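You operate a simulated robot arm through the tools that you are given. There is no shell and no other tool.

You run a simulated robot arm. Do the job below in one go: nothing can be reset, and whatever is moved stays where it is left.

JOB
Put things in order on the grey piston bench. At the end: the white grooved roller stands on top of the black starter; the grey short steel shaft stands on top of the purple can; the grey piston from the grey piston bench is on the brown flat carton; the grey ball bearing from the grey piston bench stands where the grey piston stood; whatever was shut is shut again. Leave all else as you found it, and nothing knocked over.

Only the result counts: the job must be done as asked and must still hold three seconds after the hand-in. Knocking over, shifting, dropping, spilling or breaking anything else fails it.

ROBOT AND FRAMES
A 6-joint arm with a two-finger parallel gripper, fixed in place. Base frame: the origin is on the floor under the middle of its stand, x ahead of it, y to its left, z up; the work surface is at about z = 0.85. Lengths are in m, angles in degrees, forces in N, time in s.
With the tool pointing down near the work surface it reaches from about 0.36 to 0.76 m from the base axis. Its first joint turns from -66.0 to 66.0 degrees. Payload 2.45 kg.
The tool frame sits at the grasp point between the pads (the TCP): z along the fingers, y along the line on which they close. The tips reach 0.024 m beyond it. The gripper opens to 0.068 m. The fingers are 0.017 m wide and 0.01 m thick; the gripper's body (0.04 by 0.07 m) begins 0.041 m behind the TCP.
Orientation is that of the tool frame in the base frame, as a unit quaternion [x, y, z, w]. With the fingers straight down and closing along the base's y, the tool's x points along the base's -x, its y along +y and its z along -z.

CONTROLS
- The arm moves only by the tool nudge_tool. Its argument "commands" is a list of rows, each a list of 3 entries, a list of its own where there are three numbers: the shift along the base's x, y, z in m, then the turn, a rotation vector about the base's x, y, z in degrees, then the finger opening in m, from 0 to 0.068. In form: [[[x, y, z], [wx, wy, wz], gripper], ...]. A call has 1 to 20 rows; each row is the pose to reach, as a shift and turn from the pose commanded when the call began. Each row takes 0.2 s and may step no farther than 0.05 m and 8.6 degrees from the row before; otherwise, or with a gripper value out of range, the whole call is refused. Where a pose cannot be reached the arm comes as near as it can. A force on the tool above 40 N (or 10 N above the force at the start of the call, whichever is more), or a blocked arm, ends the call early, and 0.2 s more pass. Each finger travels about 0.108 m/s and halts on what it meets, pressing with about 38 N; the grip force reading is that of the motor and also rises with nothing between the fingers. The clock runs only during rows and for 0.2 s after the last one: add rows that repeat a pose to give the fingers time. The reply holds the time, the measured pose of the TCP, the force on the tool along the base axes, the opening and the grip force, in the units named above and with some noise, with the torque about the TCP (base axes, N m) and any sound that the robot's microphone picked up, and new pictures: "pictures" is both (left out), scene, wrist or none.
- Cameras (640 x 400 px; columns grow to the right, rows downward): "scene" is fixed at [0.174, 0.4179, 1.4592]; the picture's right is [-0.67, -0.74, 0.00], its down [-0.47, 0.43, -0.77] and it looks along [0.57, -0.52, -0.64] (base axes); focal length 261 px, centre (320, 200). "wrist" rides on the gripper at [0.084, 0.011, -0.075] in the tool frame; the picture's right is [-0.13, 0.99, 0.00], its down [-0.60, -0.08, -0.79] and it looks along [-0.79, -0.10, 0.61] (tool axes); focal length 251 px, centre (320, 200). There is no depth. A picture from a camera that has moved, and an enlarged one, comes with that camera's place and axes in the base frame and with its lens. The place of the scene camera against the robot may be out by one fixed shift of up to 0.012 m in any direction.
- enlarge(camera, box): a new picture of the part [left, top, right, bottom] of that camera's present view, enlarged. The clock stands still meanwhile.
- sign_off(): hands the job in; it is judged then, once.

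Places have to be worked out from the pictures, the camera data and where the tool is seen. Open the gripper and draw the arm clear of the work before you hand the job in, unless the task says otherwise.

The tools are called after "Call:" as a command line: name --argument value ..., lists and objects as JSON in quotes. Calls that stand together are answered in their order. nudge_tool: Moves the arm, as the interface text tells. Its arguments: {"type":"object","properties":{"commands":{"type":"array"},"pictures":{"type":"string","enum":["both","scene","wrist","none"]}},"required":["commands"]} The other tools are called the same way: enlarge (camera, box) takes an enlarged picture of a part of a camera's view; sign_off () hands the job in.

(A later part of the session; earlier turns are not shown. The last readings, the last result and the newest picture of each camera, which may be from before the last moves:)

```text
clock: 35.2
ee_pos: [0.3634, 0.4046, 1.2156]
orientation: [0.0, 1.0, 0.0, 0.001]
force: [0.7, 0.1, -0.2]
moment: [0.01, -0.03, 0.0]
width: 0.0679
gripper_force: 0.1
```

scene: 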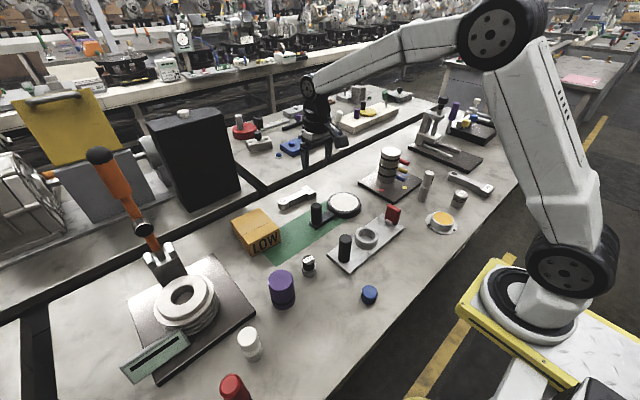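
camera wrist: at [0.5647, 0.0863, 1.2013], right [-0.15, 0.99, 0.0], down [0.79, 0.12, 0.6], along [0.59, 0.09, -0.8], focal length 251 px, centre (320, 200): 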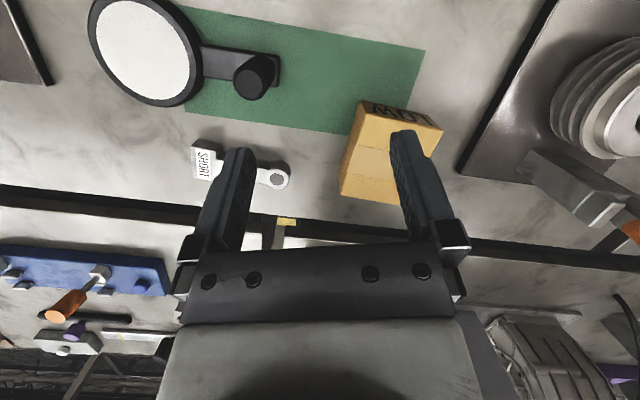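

Now I turn the camera toward the left neighbouring bench to see its gadget and items.

Call:
nudge_tool --commands '[[[0, 0, 0], [0, 0, 8], 0.068], [[0, 0, 0], [0, 0, 16], 0.068], [[0, 0, 0], [0, 0, 24], 0.068], [[0, 0, 0], [0, 0, 32], 0.068], [[0, 0, 0], [0, 0, 40], 0.068], [[0, 0, 0], [0, 0, 48], 0.068], [[0, 0, 0], [0, 0, 56], 0.068], [[0, 0, 0], [0, 0, 56], 0.068]]' --pictures "wrist"

Call:
enlarge --camera "wrist" --box '[220, 120, 430, 250]'

Call:
enlarge --camera "wrist" --box '[420, 80, 640, 380]'

Call:
enlarge --camera "wrist" --box '[0, 100, 220, 380]'

```text
clock: 37.0
ee_pos: [0.3634, 0.4053, 1.2177]
orientation: [-0.469, 0.883, 0.001, 0.0]
force: [-0.7, 0.2, -0.3]
moment: [0.02, -0.02, 0.0]
width: 0.0682
gripper_force: 0.1
camera wrist: at [0.309, 0.3419, 1.2911], right [-0.75, 0.66, 0.0], down [0.4, 0.46, 0.79], along [0.52, 0.6, -0.61], focal length 251 px, centre (320, 200)
```

wrist: 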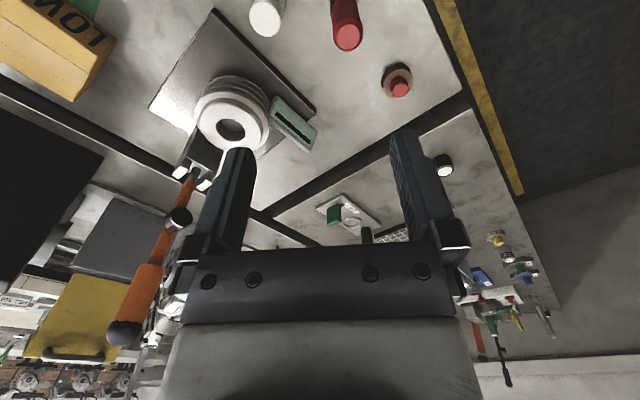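

```text
3.05 times, centred on (325, 185) of wrist
camera zoom: at [0.309, 0.3419, 1.2911], right [-0.75, 0.66, 0.0], down [0.4, 0.46, 0.79], along [0.52, 0.6, -0.61], focal length 766 px, centre (305, 246)
```

zoom: 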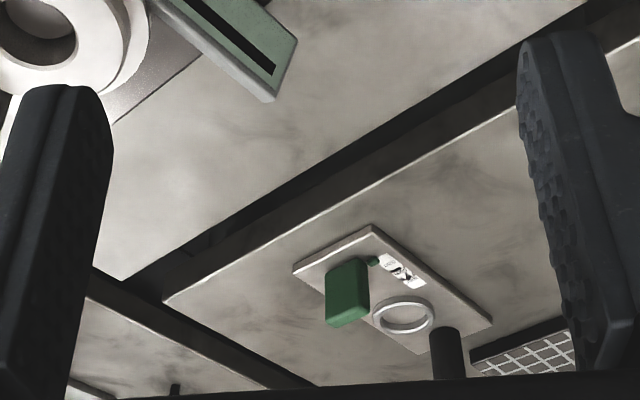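

```text
1.33 times, centred on (530, 230) of wrist
camera zoom: at [0.309, 0.3419, 1.2911], right [-0.75, 0.66, 0.0], down [0.4, 0.46, 0.79], along [0.52, 0.6, -0.61], focal length 335 px, centre (40, 160)
```

zoom: 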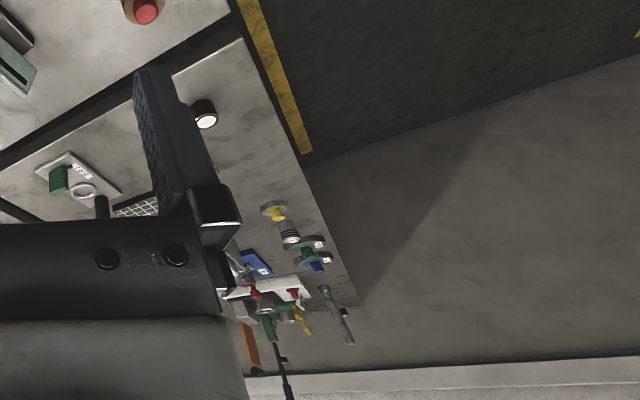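

```text
1.43 times, centred on (110, 240) of wrist
camera zoom: at [0.309, 0.3419, 1.2911], right [-0.75, 0.66, 0.0], down [0.4, 0.46, 0.79], along [0.52, 0.6, -0.61], focal length 359 px, centre (620, 143)
```

zoom: 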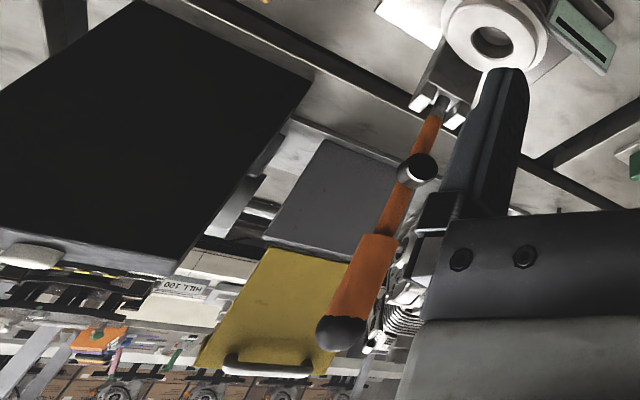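

Enlargements are re-rendered sharply, so I zoom hard on the neighbouring gadget and other items for comparison.

Call:
enlarge --camera "wrist" --box '[312, 188, 392, 243]'

Call:
enlarge --camera "wrist" --box '[425, 140, 465, 190]'

Call:
enlarge --camera "wrist" --box '[455, 215, 565, 345]'

Call:
enlarge --camera "wrist" --box '[360, 50, 430, 110]'

Call:
enlarge --camera "wrist" --box '[190, 80, 280, 150]'

```text
7.27 times, centred on (352, 216) of wrist
camera zoom: at [0.309, 0.3419, 1.2911], right [-0.75, 0.66, 0.0], down [0.4, 0.46, 0.79], along [0.52, 0.6, -0.61], focal length 1829 px, centre (87, 87)
```

zoom: 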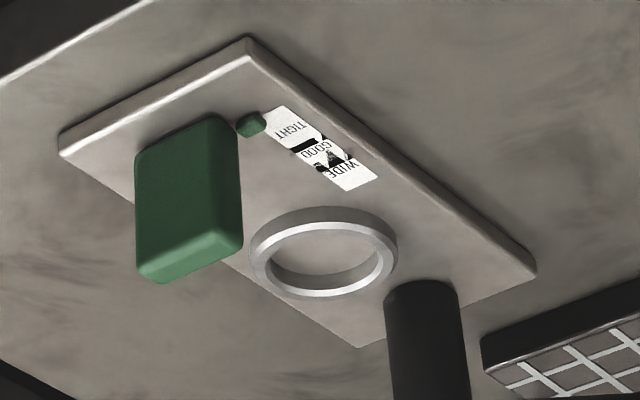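

```text
8.00 times, centred on (445, 165) of wrist
camera zoom: at [0.309, 0.3419, 1.2911], right [-0.75, 0.66, 0.0], down [0.4, 0.46, 0.79], along [0.52, 0.6, -0.61], focal length 2012 px, centre (-680, 480)
```

zoom: 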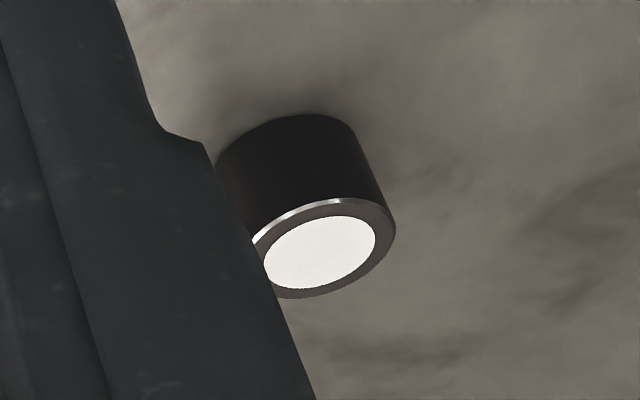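

```text
3.08 times, centred on (510, 280) of wrist
camera zoom: at [0.309, 0.3419, 1.2911], right [-0.75, 0.66, 0.0], down [0.4, 0.46, 0.79], along [0.52, 0.6, -0.61], focal length 774 px, centre (-265, -46)
```

zoom: 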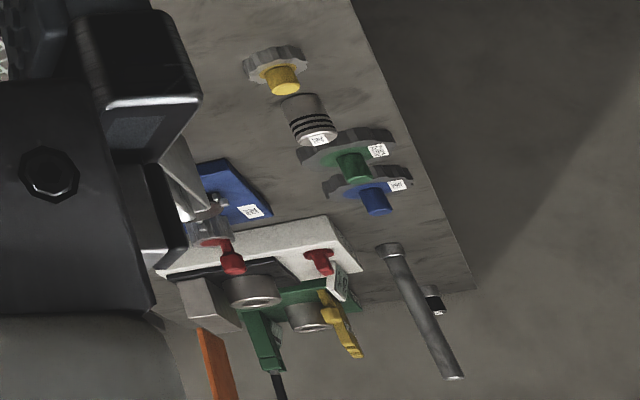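

```text
6.67 times, centred on (395, 80) of wrist
camera zoom: at [0.309, 0.3419, 1.2911], right [-0.75, 0.66, 0.0], down [0.4, 0.46, 0.79], along [0.52, 0.6, -0.61], focal length 1676 px, centre (-180, 1000)
```

zoom: 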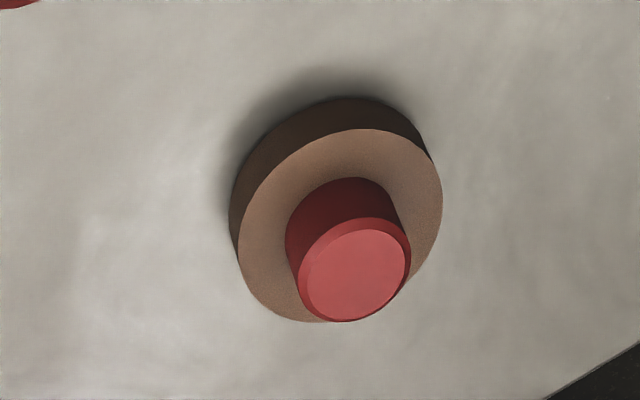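

```text
5.71 times, centred on (235, 115) of wrist
camera zoom: at [0.309, 0.3419, 1.2911], right [-0.75, 0.66, 0.0], down [0.4, 0.46, 0.79], along [0.52, 0.6, -0.61], focal length 1437 px, centre (806, 686)
```

zoom: 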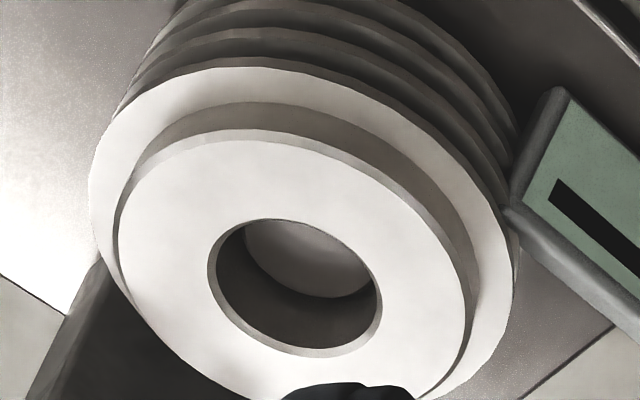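

The neighbouring gadget is a fit gauge, so these plate gadgets are bench fixtures. I zoom hard on the remaining candidates on this bench: blue cap, purple can, roller, shaft, and stack.

Call:
enlarge --camera "scene" --box '[262, 262, 302, 312]'

Call:
enlarge --camera "scene" --box '[370, 140, 410, 200]'

Call:
enlarge --camera "scene" --box '[410, 160, 480, 215]'

Call:
enlarge --camera "scene" --box '[355, 280, 390, 310]'

Call:
enlarge --camera "wrist" --box '[230, 0, 370, 60]'

```text
8.00 times, centred on (282, 287) of scene
camera zoom: at [0.174, 0.4179, 1.4592], right [-0.67, -0.74, 0.0], down [-0.47, 0.43, -0.77], along [0.57, -0.52, -0.64], focal length 2088 px, centre (624, -496)
```

zoom: 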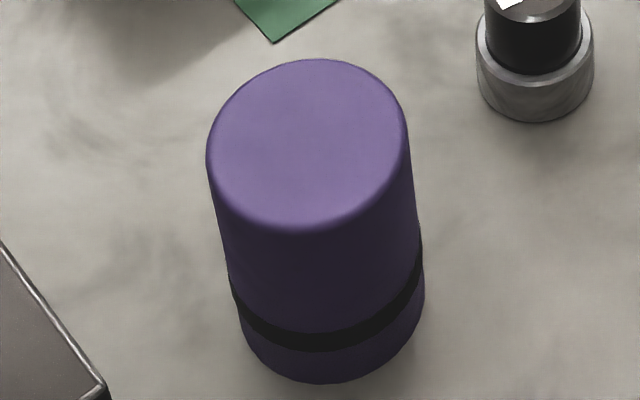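

```text
6.67 times, centred on (390, 170) of scene
camera zoom: at [0.174, 0.4179, 1.4592], right [-0.67, -0.74, 0.0], down [-0.47, 0.43, -0.77], along [0.57, -0.52, -0.64], focal length 1740 px, centre (-147, 400)
```

zoom: 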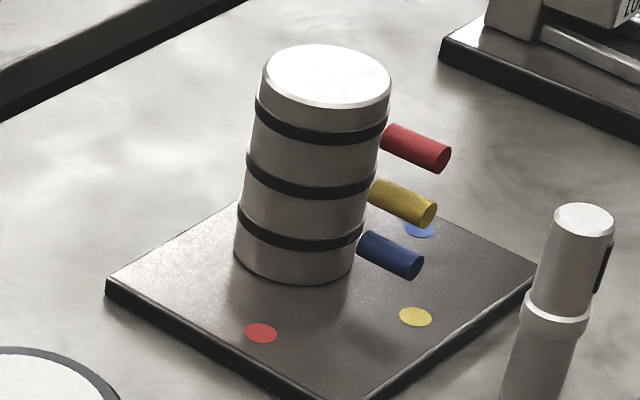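

```text
7.27 times, centred on (445, 188) of scene
camera zoom: at [0.174, 0.4179, 1.4592], right [-0.67, -0.74, 0.0], down [-0.47, 0.43, -0.77], along [0.57, -0.52, -0.64], focal length 1898 px, centre (-589, 291)
```

zoom: 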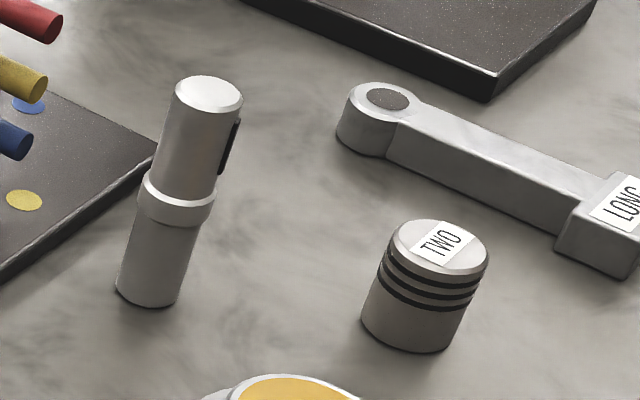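

```text
13.33 times, centred on (372, 295) of scene
camera zoom: at [0.174, 0.4179, 1.4592], right [-0.67, -0.74, 0.0], down [-0.47, 0.43, -0.77], along [0.57, -0.52, -0.64], focal length 3480 px, centre (-380, -1067)
```

zoom: 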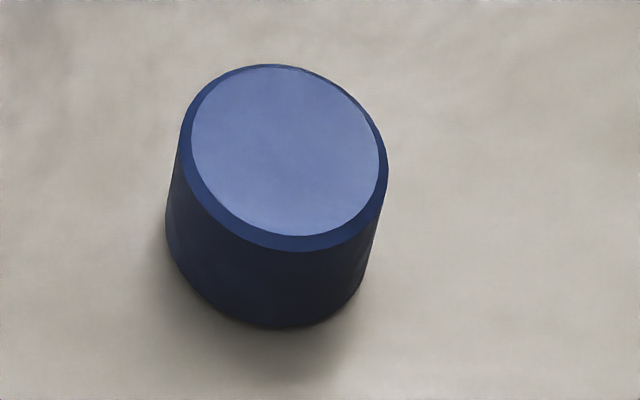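

```text
4.57 times, centred on (300, 30) of wrist
camera zoom: at [0.309, 0.3419, 1.2911], right [-0.75, 0.66, 0.0], down [0.4, 0.46, 0.79], along [0.52, 0.6, -0.61], focal length 1149 px, centre (411, 977)
```

zoom: 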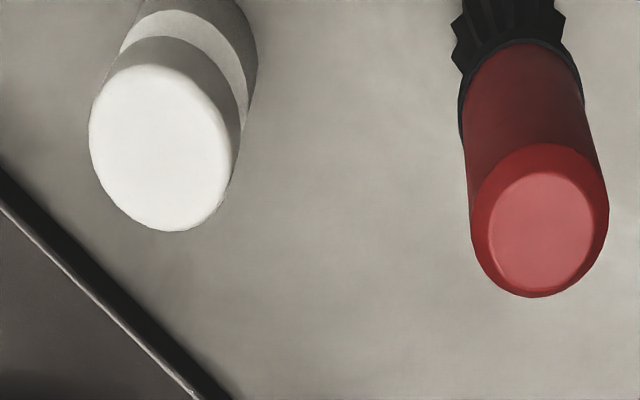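

A second grey piston stands on the neighbouring bench, which explains the wording. I zoom on that bench's small parts, to see whether a grey ball bearing appears there too and what it looks like.

Call:
enlarge --camera "wrist" --box '[480, 225, 560, 295]'

Call:
enlarge --camera "wrist" --box '[462, 265, 542, 345]'

Call:
enlarge --camera "scene" --box '[225, 85, 345, 160]'

Call:
enlarge --camera "scene" --box '[330, 80, 420, 140]'

Call:
enlarge --camera "scene" --box '[0, 140, 80, 240]'

```text
5.71 times, centred on (520, 260) of wrist
camera zoom: at [0.309, 0.3419, 1.2911], right [-0.75, 0.66, 0.0], down [0.4, 0.46, 0.79], along [0.52, 0.6, -0.61], focal length 1437 px, centre (-823, -143)
```

zoom: 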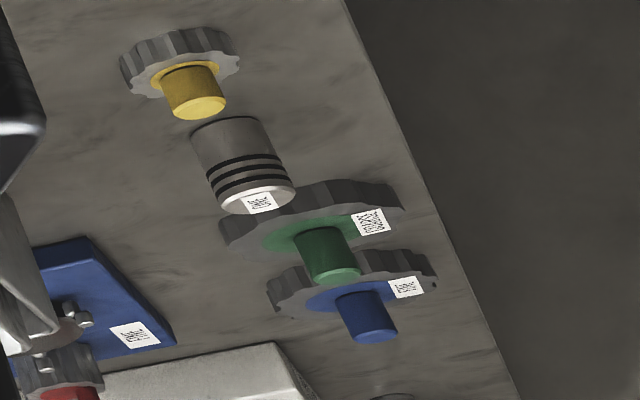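

```text
5.00 times, centred on (502, 305) of wrist
camera zoom: at [0.309, 0.3419, 1.2911], right [-0.75, 0.66, 0.0], down [0.4, 0.46, 0.79], along [0.52, 0.6, -0.61], focal length 1257 px, centre (-590, -325)
```

zoom: 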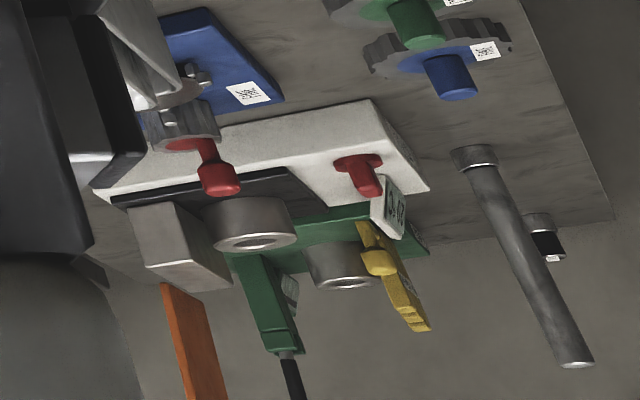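

```text
5.33 times, centred on (285, 122) of scene
camera zoom: at [0.174, 0.4179, 1.4592], right [-0.67, -0.74, 0.0], down [-0.47, 0.43, -0.77], along [0.57, -0.52, -0.64], focal length 1392 px, centre (507, 613)
```

zoom: 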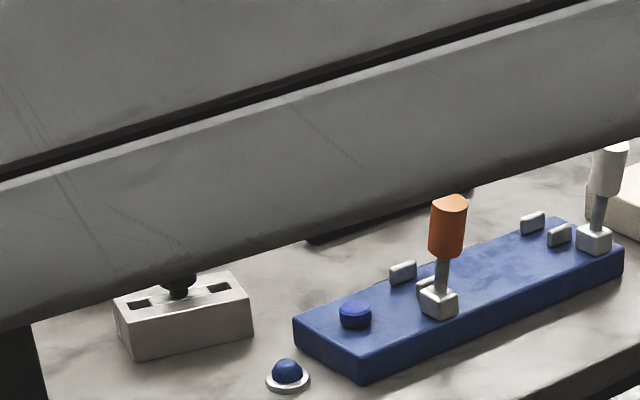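

```text
6.67 times, centred on (375, 110) of scene
camera zoom: at [0.174, 0.4179, 1.4592], right [-0.67, -0.74, 0.0], down [-0.47, 0.43, -0.77], along [0.57, -0.52, -0.64], focal length 1740 px, centre (-47, 800)
```

zoom: 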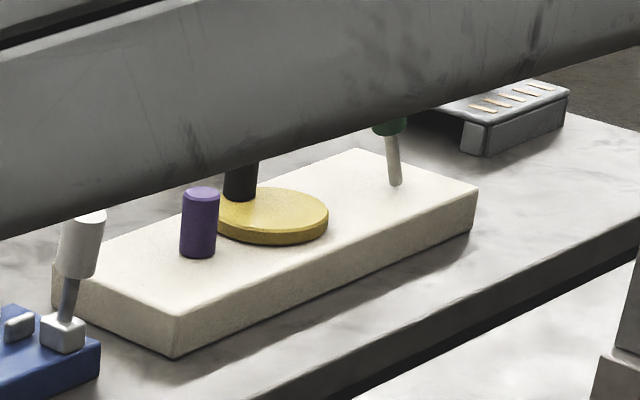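

```text
4.00 times, centred on (40, 190) of scene
camera zoom: at [0.174, 0.4179, 1.4592], right [-0.67, -0.74, 0.0], down [-0.47, 0.43, -0.77], along [0.57, -0.52, -0.64], focal length 1044 px, centre (1440, 240)
```

zoom: 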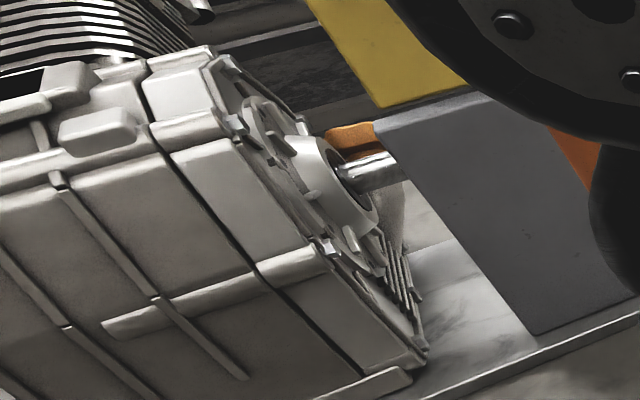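

A similar grey-ring-with-black-top object with a tag also stands on the neighbouring bench. I zoom on it to compare with the WIDE piece, since only the piston and the bearing were qualified with "from the grey piston bench".

Call:
enlarge --camera "wrist" --box '[530, 298, 562, 326]'

Call:
enlarge --camera "wrist" --box '[490, 232, 520, 262]'

Call:
enlarge --camera "wrist" --box '[440, 280, 530, 345]'

Call:
enlarge --camera "scene" --box '[295, 248, 325, 280]'

```text
14.29 times, centred on (546, 312) of wrist
camera zoom: at [0.309, 0.3419, 1.2911], right [-0.75, 0.66, 0.0], down [0.4, 0.46, 0.79], along [0.52, 0.6, -0.61], focal length 3592 px, centre (-2909, -1400)
```

zoom: 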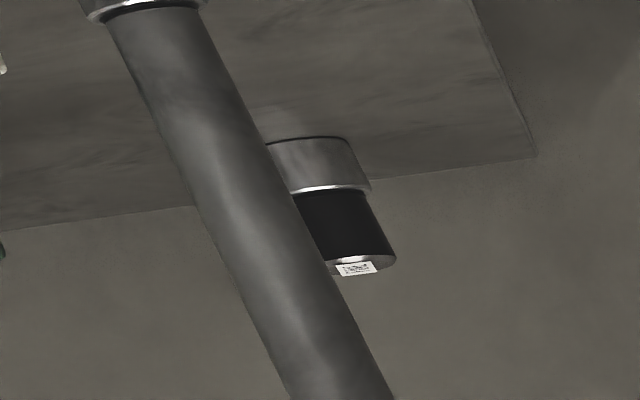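

```text
13.33 times, centred on (505, 247) of wrist
camera zoom: at [0.309, 0.3419, 1.2911], right [-0.75, 0.66, 0.0], down [0.4, 0.46, 0.79], along [0.52, 0.6, -0.61], focal length 3352 px, centre (-2147, -427)
```

zoom: 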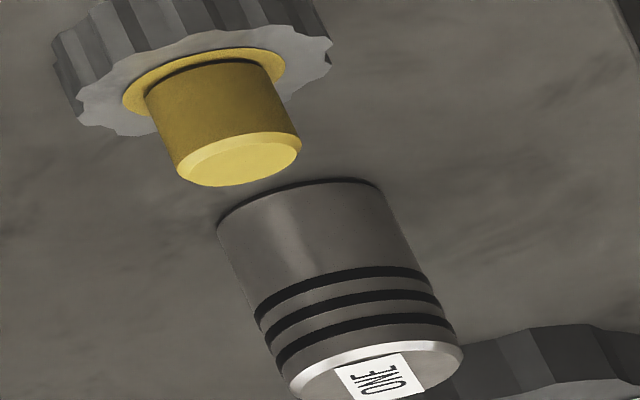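

```text
6.15 times, centred on (485, 312) of wrist
camera zoom: at [0.309, 0.3419, 1.2911], right [-0.75, 0.66, 0.0], down [0.4, 0.46, 0.79], along [0.52, 0.6, -0.61], focal length 1547 px, centre (-695, -492)
```

zoom: 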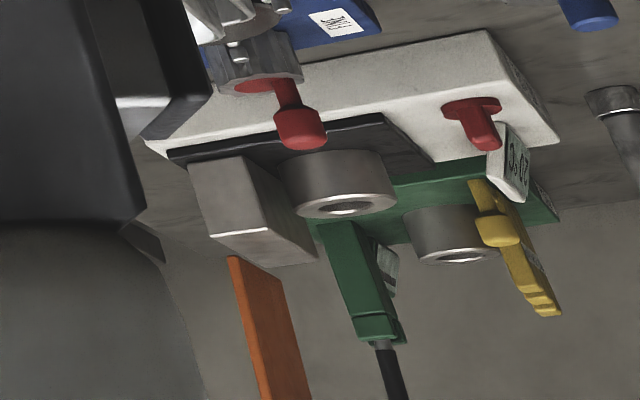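

```text
12.50 times, centred on (310, 264) of scene
camera zoom: at [0.174, 0.4179, 1.4592], right [-0.67, -0.74, 0.0], down [-0.47, 0.43, -0.77], along [0.57, -0.52, -0.64], focal length 3262 px, centre (445, -600)
```

zoom: 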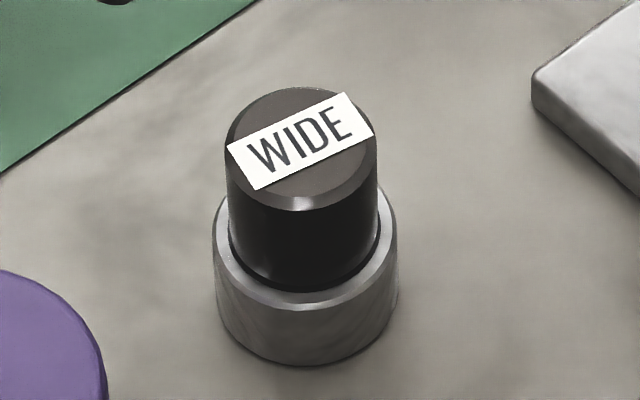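

The twin on the neighbouring bench has piston ONE and another tagged ring piece, so piston TWO and the WIDE piece look like the kit pair here. I read the twin's tag to be sure.

Call:
enlarge --camera "wrist" --box '[545, 312, 553, 320]'

Call:
enlarge --camera "wrist" --box '[520, 258, 545, 300]'

Call:
enlarge --camera "scene" --box '[225, 110, 275, 155]'

```text
16.00 times, centred on (549, 316) of wrist
camera zoom: at [0.309, 0.3419, 1.2911], right [-0.75, 0.66, 0.0], down [0.4, 0.46, 0.79], along [0.52, 0.6, -0.61], focal length 4023 px, centre (-3344, -1656)
```

zoom: 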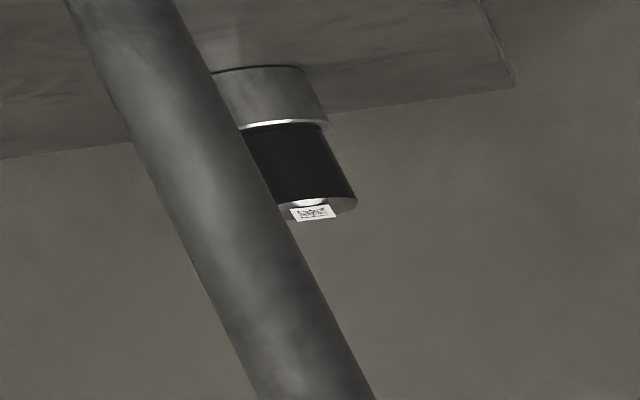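

```text
9.52 times, centred on (532, 279) of wrist
camera zoom: at [0.309, 0.3419, 1.2911], right [-0.75, 0.66, 0.0], down [0.4, 0.46, 0.79], along [0.52, 0.6, -0.61], focal length 2395 px, centre (-1704, -552)
```

zoom: 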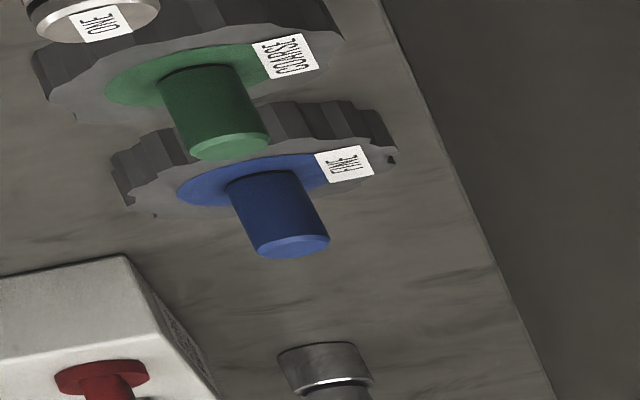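

```text
8.89 times, centred on (250, 132) of scene
camera zoom: at [0.174, 0.4179, 1.4592], right [-0.67, -0.74, 0.0], down [-0.47, 0.43, -0.77], along [0.57, -0.52, -0.64], focal length 2320 px, centre (942, 800)
```

zoom: 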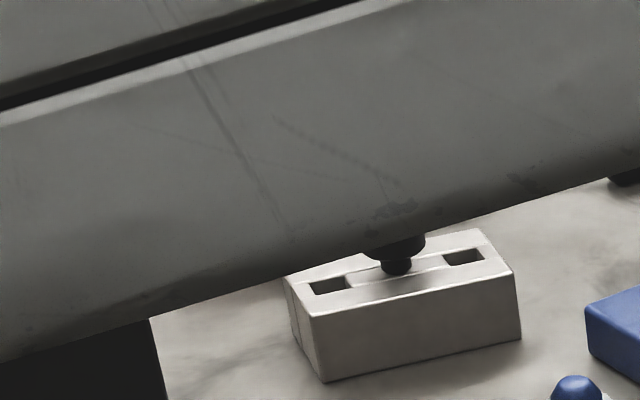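

Conclusion: piston = TWO, ball bearing = the WIDE grey ring piece (twin on the next bench), starter = the black crank disc, shaft = the keyed grey cylinder. I swing back to the right, high up, to measure the piston and shaft from close by.

Call:
nudge_tool --commands '[[[0.01, -0.035, 0], [0, 0, -7], 0.068], [[0.02, -0.075, 0], [0, 0, -14], 0.068], [[0.03, -0.115, 0], [0, 0, -21], 0.068], [[0.04, -0.155, 0], [0, 0, -28], 0.068], [[0.05, -0.195, 0], [0, 0, -35], 0.068], [[0.06, -0.235, 0], [0, 0, -42], 0.068], [[0.07, -0.275, 0], [0, 0, -49], 0.068], [[0.08, -0.315, 0], [0, 0, -56], 0.068], [[0.08, -0.355, 0], [0, 0, -60], 0.068], [[0.07, -0.4, 0], [0, 0, -65], 0.068], [[0.06, -0.445, 0], [0, 0, -70], 0.068], [[0.05, -0.49, 0], [0, 0, -75], 0.068], [[0.04, -0.535, 0], [0, 0, -80], 0.068], [[0.03, -0.58, 0], [0, 0, -85], 0.068], [[0.02, -0.62, -0.02], [0, 0, -90], 0.068], [[0.0, -0.66, -0.04], [0, 0, -95], 0.068], [[-0.02, -0.7, -0.06], [0, 0, -100], 0.068], [[-0.04, -0.735, -0.09], [0, 0, -104], 0.068], [[-0.06, -0.755, -0.12], [0, 0, -106], 0.068]]' --pictures "wrist"

```text
refused: row 18 steps farther than a row can; nothing moved
```

Call:
nudge_tool --commands '[[[0.01, -0.035, 0], [0, 0, -7], 0.068], [[0.02, -0.075, 0], [0, 0, -14], 0.068], [[0.03, -0.115, 0], [0, 0, -21], 0.068], [[0.04, -0.155, 0], [0, 0, -28], 0.068], [[0.05, -0.195, 0], [0, 0, -35], 0.068], [[0.06, -0.235, 0], [0, 0, -42], 0.068], [[0.07, -0.275, 0], [0, 0, -49], 0.068], [[0.08, -0.315, 0], [0, 0, -56], 0.068], [[0.08, -0.355, 0], [0, 0, -60], 0.068], [[0.07, -0.4, 0], [0, 0, -65], 0.068], [[0.06, -0.445, 0], [0, 0, -70], 0.068], [[0.05, -0.49, 0], [0, 0, -75], 0.068], [[0.04, -0.535, 0], [0, 0, -80], 0.068], [[0.03, -0.58, 0], [0, 0, -85], 0.068], [[0.02, -0.62, -0.02], [0, 0, -90], 0.068], [[0.0, -0.66, -0.04], [0, 0, -95], 0.068], [[-0.02, -0.695, -0.06], [0, 0, -100], 0.068], [[-0.035, -0.725, -0.085], [0, 0, -104], 0.068], [[-0.05, -0.745, -0.11], [0, 0, -106], 0.068]]' --pictures "wrist"

```text
clock: 41.0
ee_pos: [0.3136, -0.3399, 1.1074]
orientation: [0.424, 0.906, -0.001, 0.002]
force: [0.3, 0.5, -0.8]
moment: [0.0, -0.02, 0.0]
width: 0.0681
gripper_force: 0.1
camera wrist: at [0.2685, -0.2676, 1.1812], right [0.84, 0.54, 0.0], down [0.33, -0.51, 0.79], along [0.43, -0.67, -0.61], focal length 251 px, centre (320, 200)
```

wrist: 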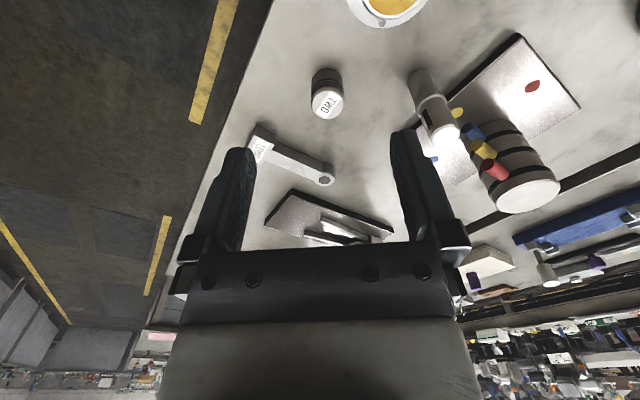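

Call:
enlarge --camera "wrist" --box '[290, 50, 370, 140]'

Call:
enlarge --camera "wrist" --box '[390, 50, 480, 170]'

Call:
enlarge --camera "wrist" --box '[320, 0, 480, 130]'

```text
4.44 times, centred on (330, 95) of wrist
camera zoom: at [0.2685, -0.2676, 1.1812], right [0.84, 0.54, 0.0], down [0.33, -0.51, 0.79], along [0.43, -0.67, -0.61], focal length 1118 px, centre (276, 667)
```

zoom: 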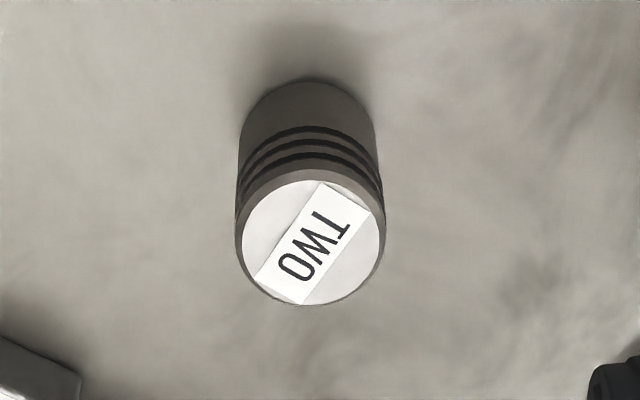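

```text
3.33 times, centred on (435, 110) of wrist
camera zoom: at [0.2685, -0.2676, 1.1812], right [0.84, 0.54, 0.0], down [0.33, -0.51, 0.79], along [0.43, -0.67, -0.61], focal length 838 px, centre (-63, 500)
```

zoom: 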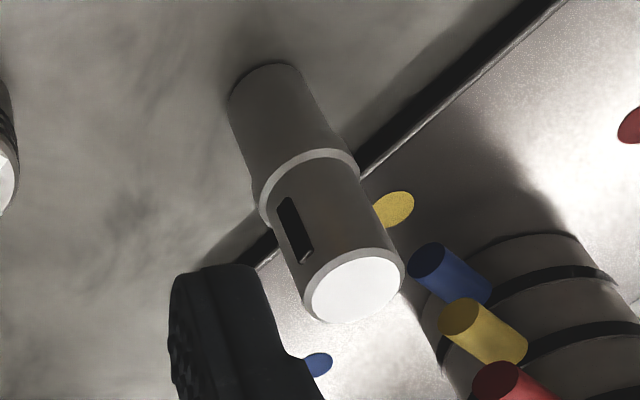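

```text
3.08 times, centred on (400, 65) of wrist
camera zoom: at [0.2685, -0.2676, 1.1812], right [0.84, 0.54, 0.0], down [0.33, -0.51, 0.79], along [0.43, -0.67, -0.61], focal length 774 px, centre (74, 615)
```

zoom: 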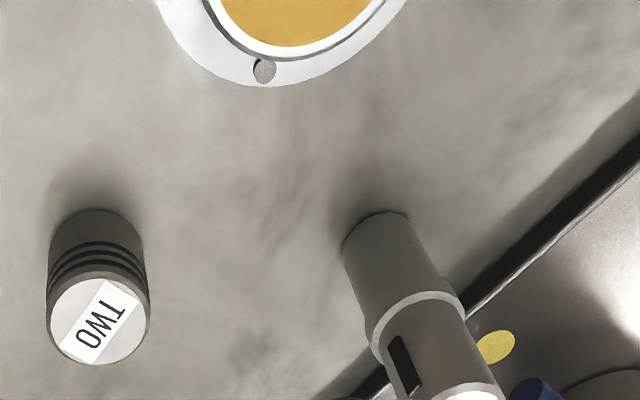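

Piston measured at about (0.369, −0.405), 41 mm wide, top at z≈0.907; shaft at about (0.469, −0.338), top z≈0.971 with a key on its side. I hover over the piston and check alignment before going down.

Call:
nudge_tool --commands '[[[0.02, -0.024, -0.02], [0, 0, 0], 0.068], [[0.04, -0.048, -0.05], [0, 0, 0], 0.068], [[0.055, -0.0656, -0.085], [0, 0, 0], 0.068], [[0.055, -0.0656, -0.107], [0, 0, 0], 0.068], [[0.055, -0.0656, -0.107], [0, 0, 0], 0.068]]' --pictures "both"

Call:
enlarge --camera "wrist" --box '[240, 0, 400, 140]'

Call:
enlarge --camera "scene" --box '[410, 130, 510, 230]'

```text
clock: 42.2
ee_pos: [0.3699, -0.405, 0.9999]
orientation: [0.423, 0.906, 0.0, 0.001]
force: [0.2, 1.2, 0.3]
moment: [0.02, 0.02, 0.01]
width: 0.0679
gripper_force: 0.1
camera wrist: at [0.3241, -0.333, 1.0739], right [0.84, 0.54, 0.0], down [0.33, -0.51, 0.79], along [0.43, -0.67, -0.61], focal length 251 px, centre (320, 200)
```

scene: 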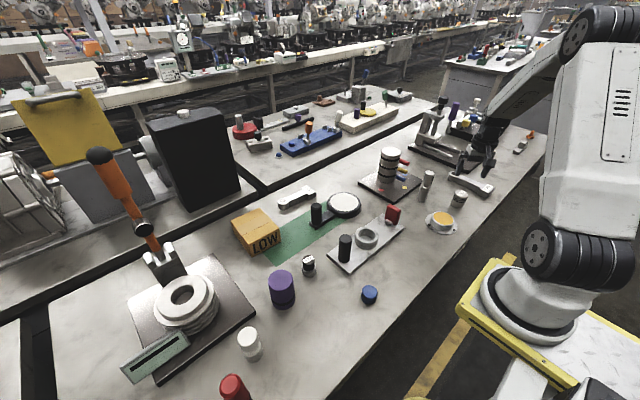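
wrist: 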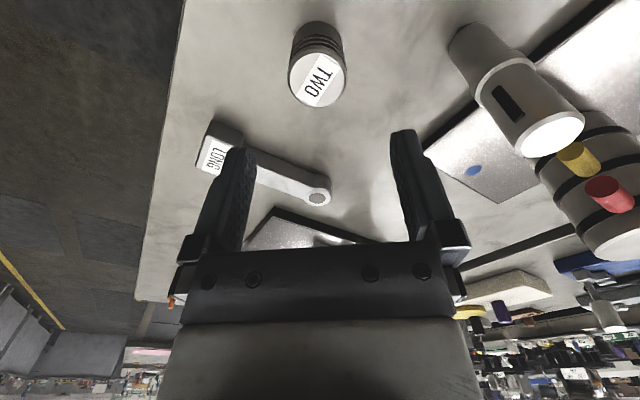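

```text
2.86 times, centred on (320, 70) of wrist
camera zoom: at [0.3241, -0.333, 1.0739], right [0.84, 0.54, 0.0], down [0.33, -0.51, 0.79], along [0.43, -0.67, -0.61], focal length 718 px, centre (320, 571)
```

zoom: 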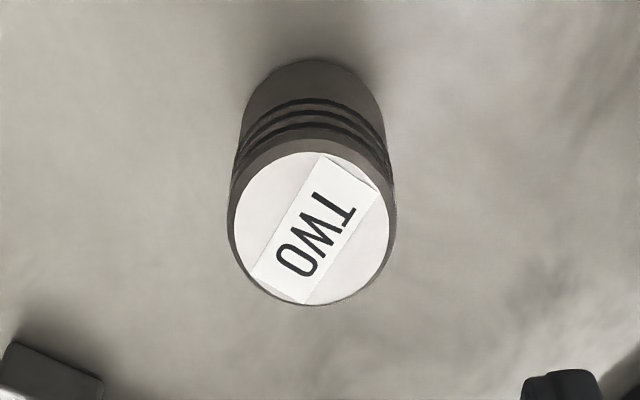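

```text
4.00 times, centred on (460, 180) of scene
camera zoom: at [0.174, 0.4179, 1.4592], right [-0.67, -0.74, 0.0], down [-0.47, 0.43, -0.77], along [0.57, -0.52, -0.64], focal length 1044 px, centre (-240, 280)
```

zoom: 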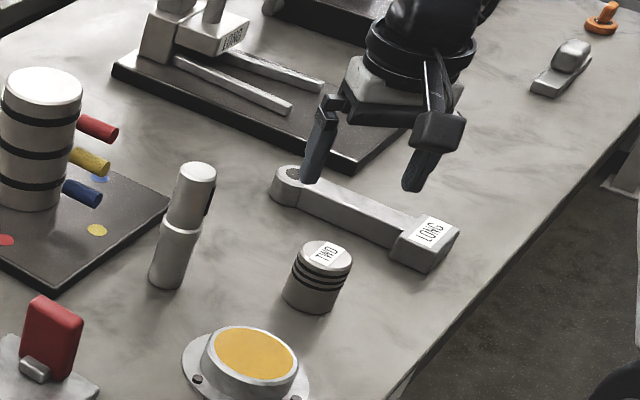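

The piston centre reads (0.369, −0.405), within 1–2 mm of the tool. I descend to z≈0.885 with open fingers.

Call:
nudge_tool --commands '[[[-0.001, 0, -0.04], [0, 0, 0], 0.068], [[-0.001, 0, -0.08], [0, 0, 0], 0.068], [[-0.001, 0, -0.1], [0, 0, 0], 0.068], [[-0.001, 0, -0.115], [0, 0, 0], 0.068], [[-0.001, 0, -0.115], [0, 0, 0], 0.068]]' --pictures "scene"

Call:
enlarge --camera "scene" --box '[410, 150, 510, 230]'

```text
clock: 43.4
ee_pos: [0.3687, -0.4054, 0.8845]
orientation: [0.423, 0.906, 0.0, 0.0]
force: [-0.2, -0.7, 0.3]
moment: [-0.01, 0.03, 0.01]
width: 0.068
gripper_force: 0.0
```

scene: 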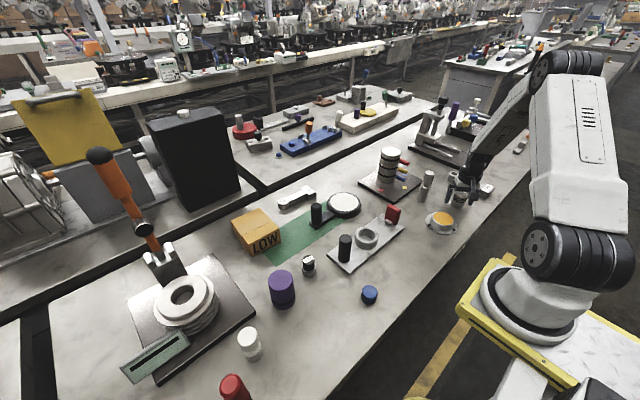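

```text
5.00 times, centred on (460, 190) of scene
camera zoom: at [0.174, 0.4179, 1.4592], right [-0.67, -0.74, 0.0], down [-0.47, 0.43, -0.77], along [0.57, -0.52, -0.64], focal length 1305 px, centre (-380, 250)
```

zoom: 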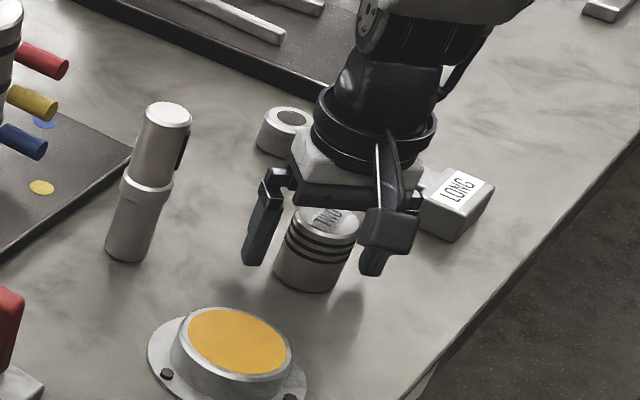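

The fingers straddle the piston. I close, then lift 10 mm slowly to verify the hold.

Call:
nudge_tool --commands '[[[0, 0, 0], [0, 0, 0], 0.03], [[0, 0, 0], [0, 0, 0], 0.03], [[0, 0, 0], [0, 0, 0], 0.03], [[0, 0, 0.003], [0, 0, 0], 0.03], [[0, 0, 0.01], [0, 0, 0], 0.03], [[0, 0, 0.02], [0, 0, 0], 0.03]]' --pictures "scene"

Call:
enlarge --camera "scene" --box '[410, 150, 510, 230]'

```text
clock: 44.8
ee_pos: [0.3683, -0.4042, 0.9049]
orientation: [0.423, 0.906, -0.001, 0.0]
force: [0.0, 0.4, 0.1]
moment: [0.0, 0.01, -0.04]
width: 0.0406
gripper_force: 37.6
```

scene: 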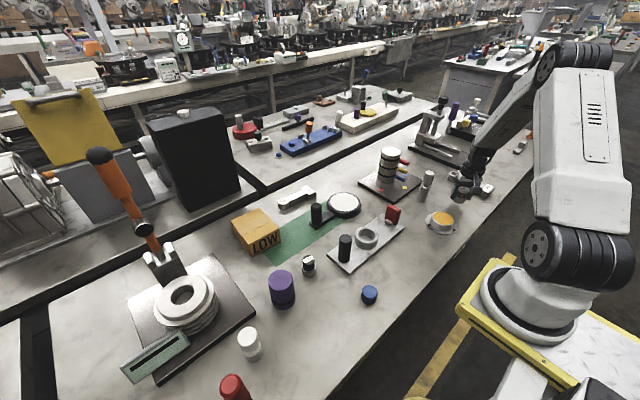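

```text
5.00 times, centred on (460, 190) of scene
camera zoom: at [0.174, 0.4179, 1.4592], right [-0.67, -0.74, 0.0], down [-0.47, 0.43, -0.77], along [0.57, -0.52, -0.64], focal length 1305 px, centre (-380, 250)
```

zoom: 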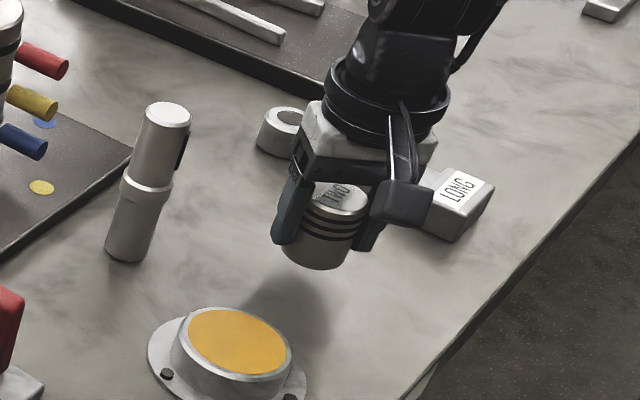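

The piston is held (40.6 mm) and clear of the bench. I lift it straight up and carry it high over to above the carton.

Call:
nudge_tool --commands '[[[0, 0, 0.045], [0, 0, 0], 0.03], [[0, 0, 0.09], [0, 0, 0], 0.03], [[0, 0, 0.135], [0, 0, 0], 0.03], [[0, 0, 0.18], [0, 0, 0], 0.03], [[0, 0, 0.215], [0, 0, 0], 0.03], [[0.0218, 0.0404, 0.215], [0, 0, 4.4], 0.03], [[0.0436, 0.0808, 0.215], [0, 0, 8.8], 0.03], [[0.0654, 0.1212, 0.215], [0, 0, 13.2], 0.03], [[0.0872, 0.1616, 0.215], [0, 0, 17.6], 0.03], [[0.109, 0.202, 0.215], [0, 0, 22], 0.03], [[0.1308, 0.2424, 0.215], [0, 0, 26.4], 0.03], [[0.1526, 0.2828, 0.215], [0, 0, 30.8], 0.03], [[0.1744, 0.3232, 0.215], [0, 0, 35.2], 0.03], [[0.1962, 0.3636, 0.215], [0, 0, 39.6], 0.03], [[0.218, 0.404, 0.215], [0, 0, 44], 0.03], [[0.2398, 0.4444, 0.215], [0, 0, 48.4], 0.03], [[0.2616, 0.4848, 0.215], [0, 0, 50], 0.03], [[0.2834, 0.5252, 0.215], [0, 0, 50], 0.03], [[0.3052, 0.5656, 0.215], [0, 0, 50], 0.03]]' --pictures "both"

```text
clock: 48.8
ee_pos: [0.6732, 0.1615, 1.1203]
orientation: [0.0, 1.0, -0.001, 0.001]
force: [-0.5, 0.8, -1.5]
moment: [0.0, -0.01, 0.0]
width: 0.0411
gripper_force: 38.4
camera wrist: at [0.5906, 0.1715, 1.1945], right [0.13, 0.99, 0.0], down [0.6, -0.08, 0.79], along [0.79, -0.1, -0.61], focal length 251 px, centre (320, 200)
```

scene: 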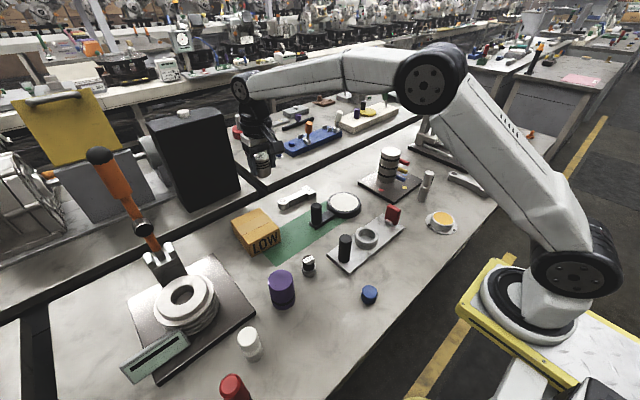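
wrist: 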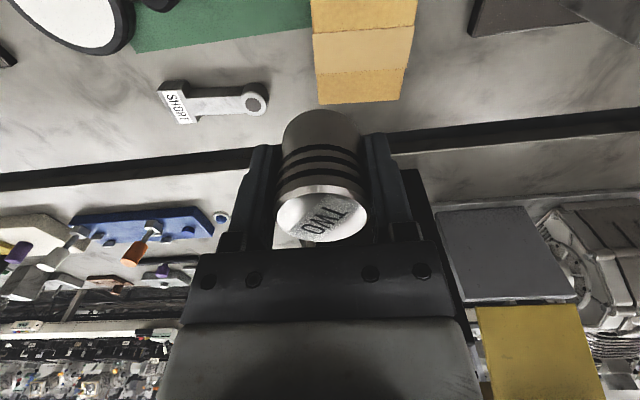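

The carton top spans x≈0.65–0.767, y≈0.148–0.25, so I aim for (0.70, 0.199). I lower to just above its top and look.

Call:
nudge_tool --commands '[[[0.013, 0.019, 0], [0, 0, 0], 0.03], [[0.026, 0.0375, 0], [0, 0, 0], 0.03], [[0.026, 0.0375, -0.04], [0, 0, 0], 0.03], [[0.026, 0.0375, -0.08], [0, 0, 0], 0.03], [[0.026, 0.0375, -0.12], [0, 0, 0], 0.03], [[0.026, 0.0375, -0.15], [0, 0, 0], 0.03], [[0.026, 0.0375, -0.158], [0, 0, 0], 0.03], [[0.026, 0.0375, -0.158], [0, 0, 0], 0.03]]' --pictures "both"

Call:
enlarge --camera "scene" --box '[210, 160, 310, 260]'

```text
clock: 50.6
ee_pos: [0.6989, 0.1991, 0.962]
orientation: [-0.001, 1.0, 0.0, 0.0]
force: [0.1, -0.3, -2.1]
moment: [-0.02, -0.03, -0.01]
width: 0.041
gripper_force: 38.1
camera wrist: at [0.6157, 0.2096, 1.0357], right [0.13, 0.99, 0.0], down [0.6, -0.08, 0.79], along [0.79, -0.1, -0.61], focal length 251 px, centre (320, 200)
```

scene: 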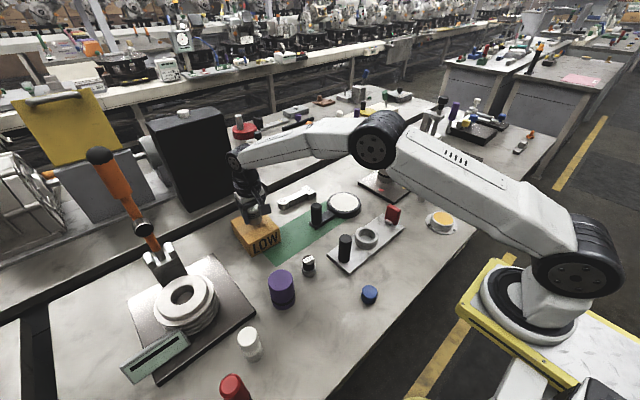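
wrist: 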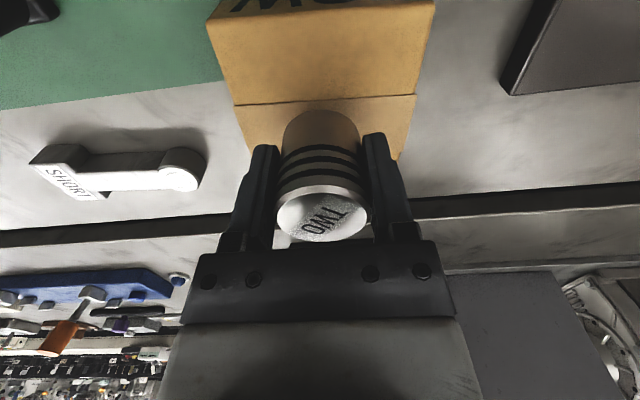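

```text
4.00 times, centred on (260, 210) of scene
camera zoom: at [0.174, 0.4179, 1.4592], right [-0.67, -0.74, 0.0], down [-0.47, 0.43, -0.77], along [0.57, -0.52, -0.64], focal length 1044 px, centre (560, 160)
```

zoom: 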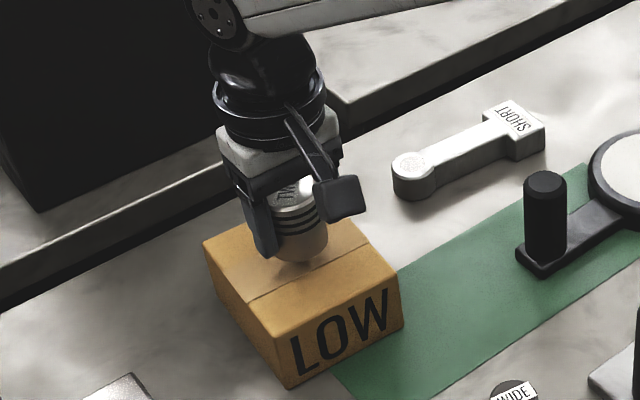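

The piston is centred over the carton. I lower in small steps and watch the vertical force for contact.

Call:
nudge_tool --commands '[[[0, 0, -0.006], [0, 0, 0], 0.03], [[0, 0, -0.011], [0, 0, 0], 0.03], [[0, 0, -0.015], [0, 0, 0], 0.03]]' --pictures "scene"

Call:
enlarge --camera "scene" --box '[225, 180, 295, 250]'

```text
clock: 51.4
ee_pos: [0.6981, 0.1981, 0.9467]
orientation: [0.0, 1.0, 0.001, 0.0]
force: [0.1, 0.4, -0.7]
moment: [0.0, 0.0, 0.01]
width: 0.0409
gripper_force: 37.7
```

scene: 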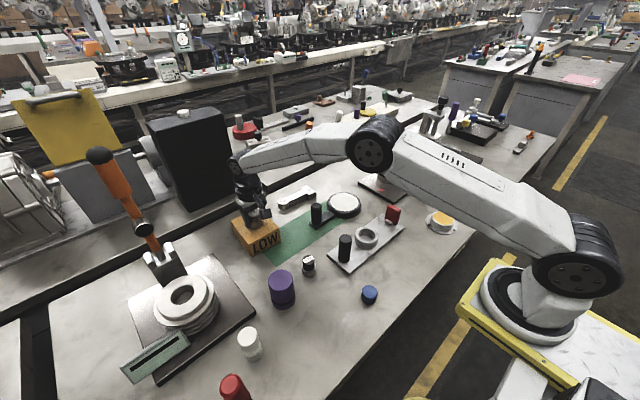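

```text
5.71 times, centred on (260, 215) of scene
camera zoom: at [0.174, 0.4179, 1.4592], right [-0.67, -0.74, 0.0], down [-0.47, 0.43, -0.77], along [0.57, -0.52, -0.64], focal length 1491 px, centre (663, 114)
```

zoom: 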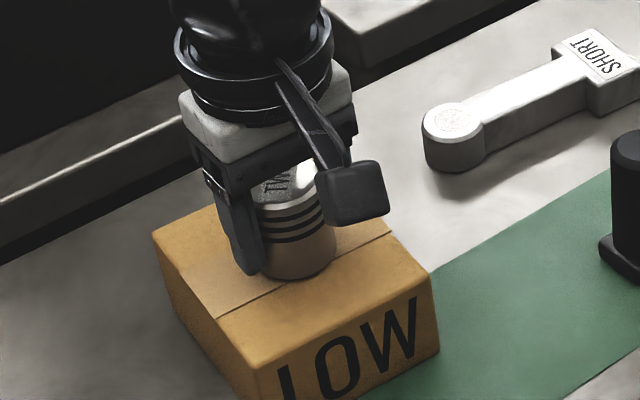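

No contact yet. I continue by 2 mm steps.

Call:
nudge_tool --commands '[[[0, 0, -0.002], [0, 0, 0], 0.03], [[0, 0, -0.003], [0, 0, 0], 0.03]]' --pictures "none"

Call:
nudge_tool --commands '[[[0, 0, -0.001], [0, 0, 0], 0.03], [[0, 0, -0.002], [0, 0, 0], 0.03]]' --pictures "none"

```text
clock: 52.0
ee_pos: [0.6997, 0.1992, 0.9444]
orientation: [0.0, 1.0, 0.0, 0.001]
force: [-2.7, -0.3, 5.2]
moment: [-0.03, 0.04, 0.0]
width: 0.041
gripper_force: 37.9
```

```text
clock: 52.6
ee_pos: [0.7002, 0.1978, 0.9446]
orientation: [0.0, 1.0, 0.001, 0.003]
force: [-7.6, -2.1, 21.8]
moment: [-0.17, 0.31, -0.07]
width: 0.0408
gripper_force: 37.6
```

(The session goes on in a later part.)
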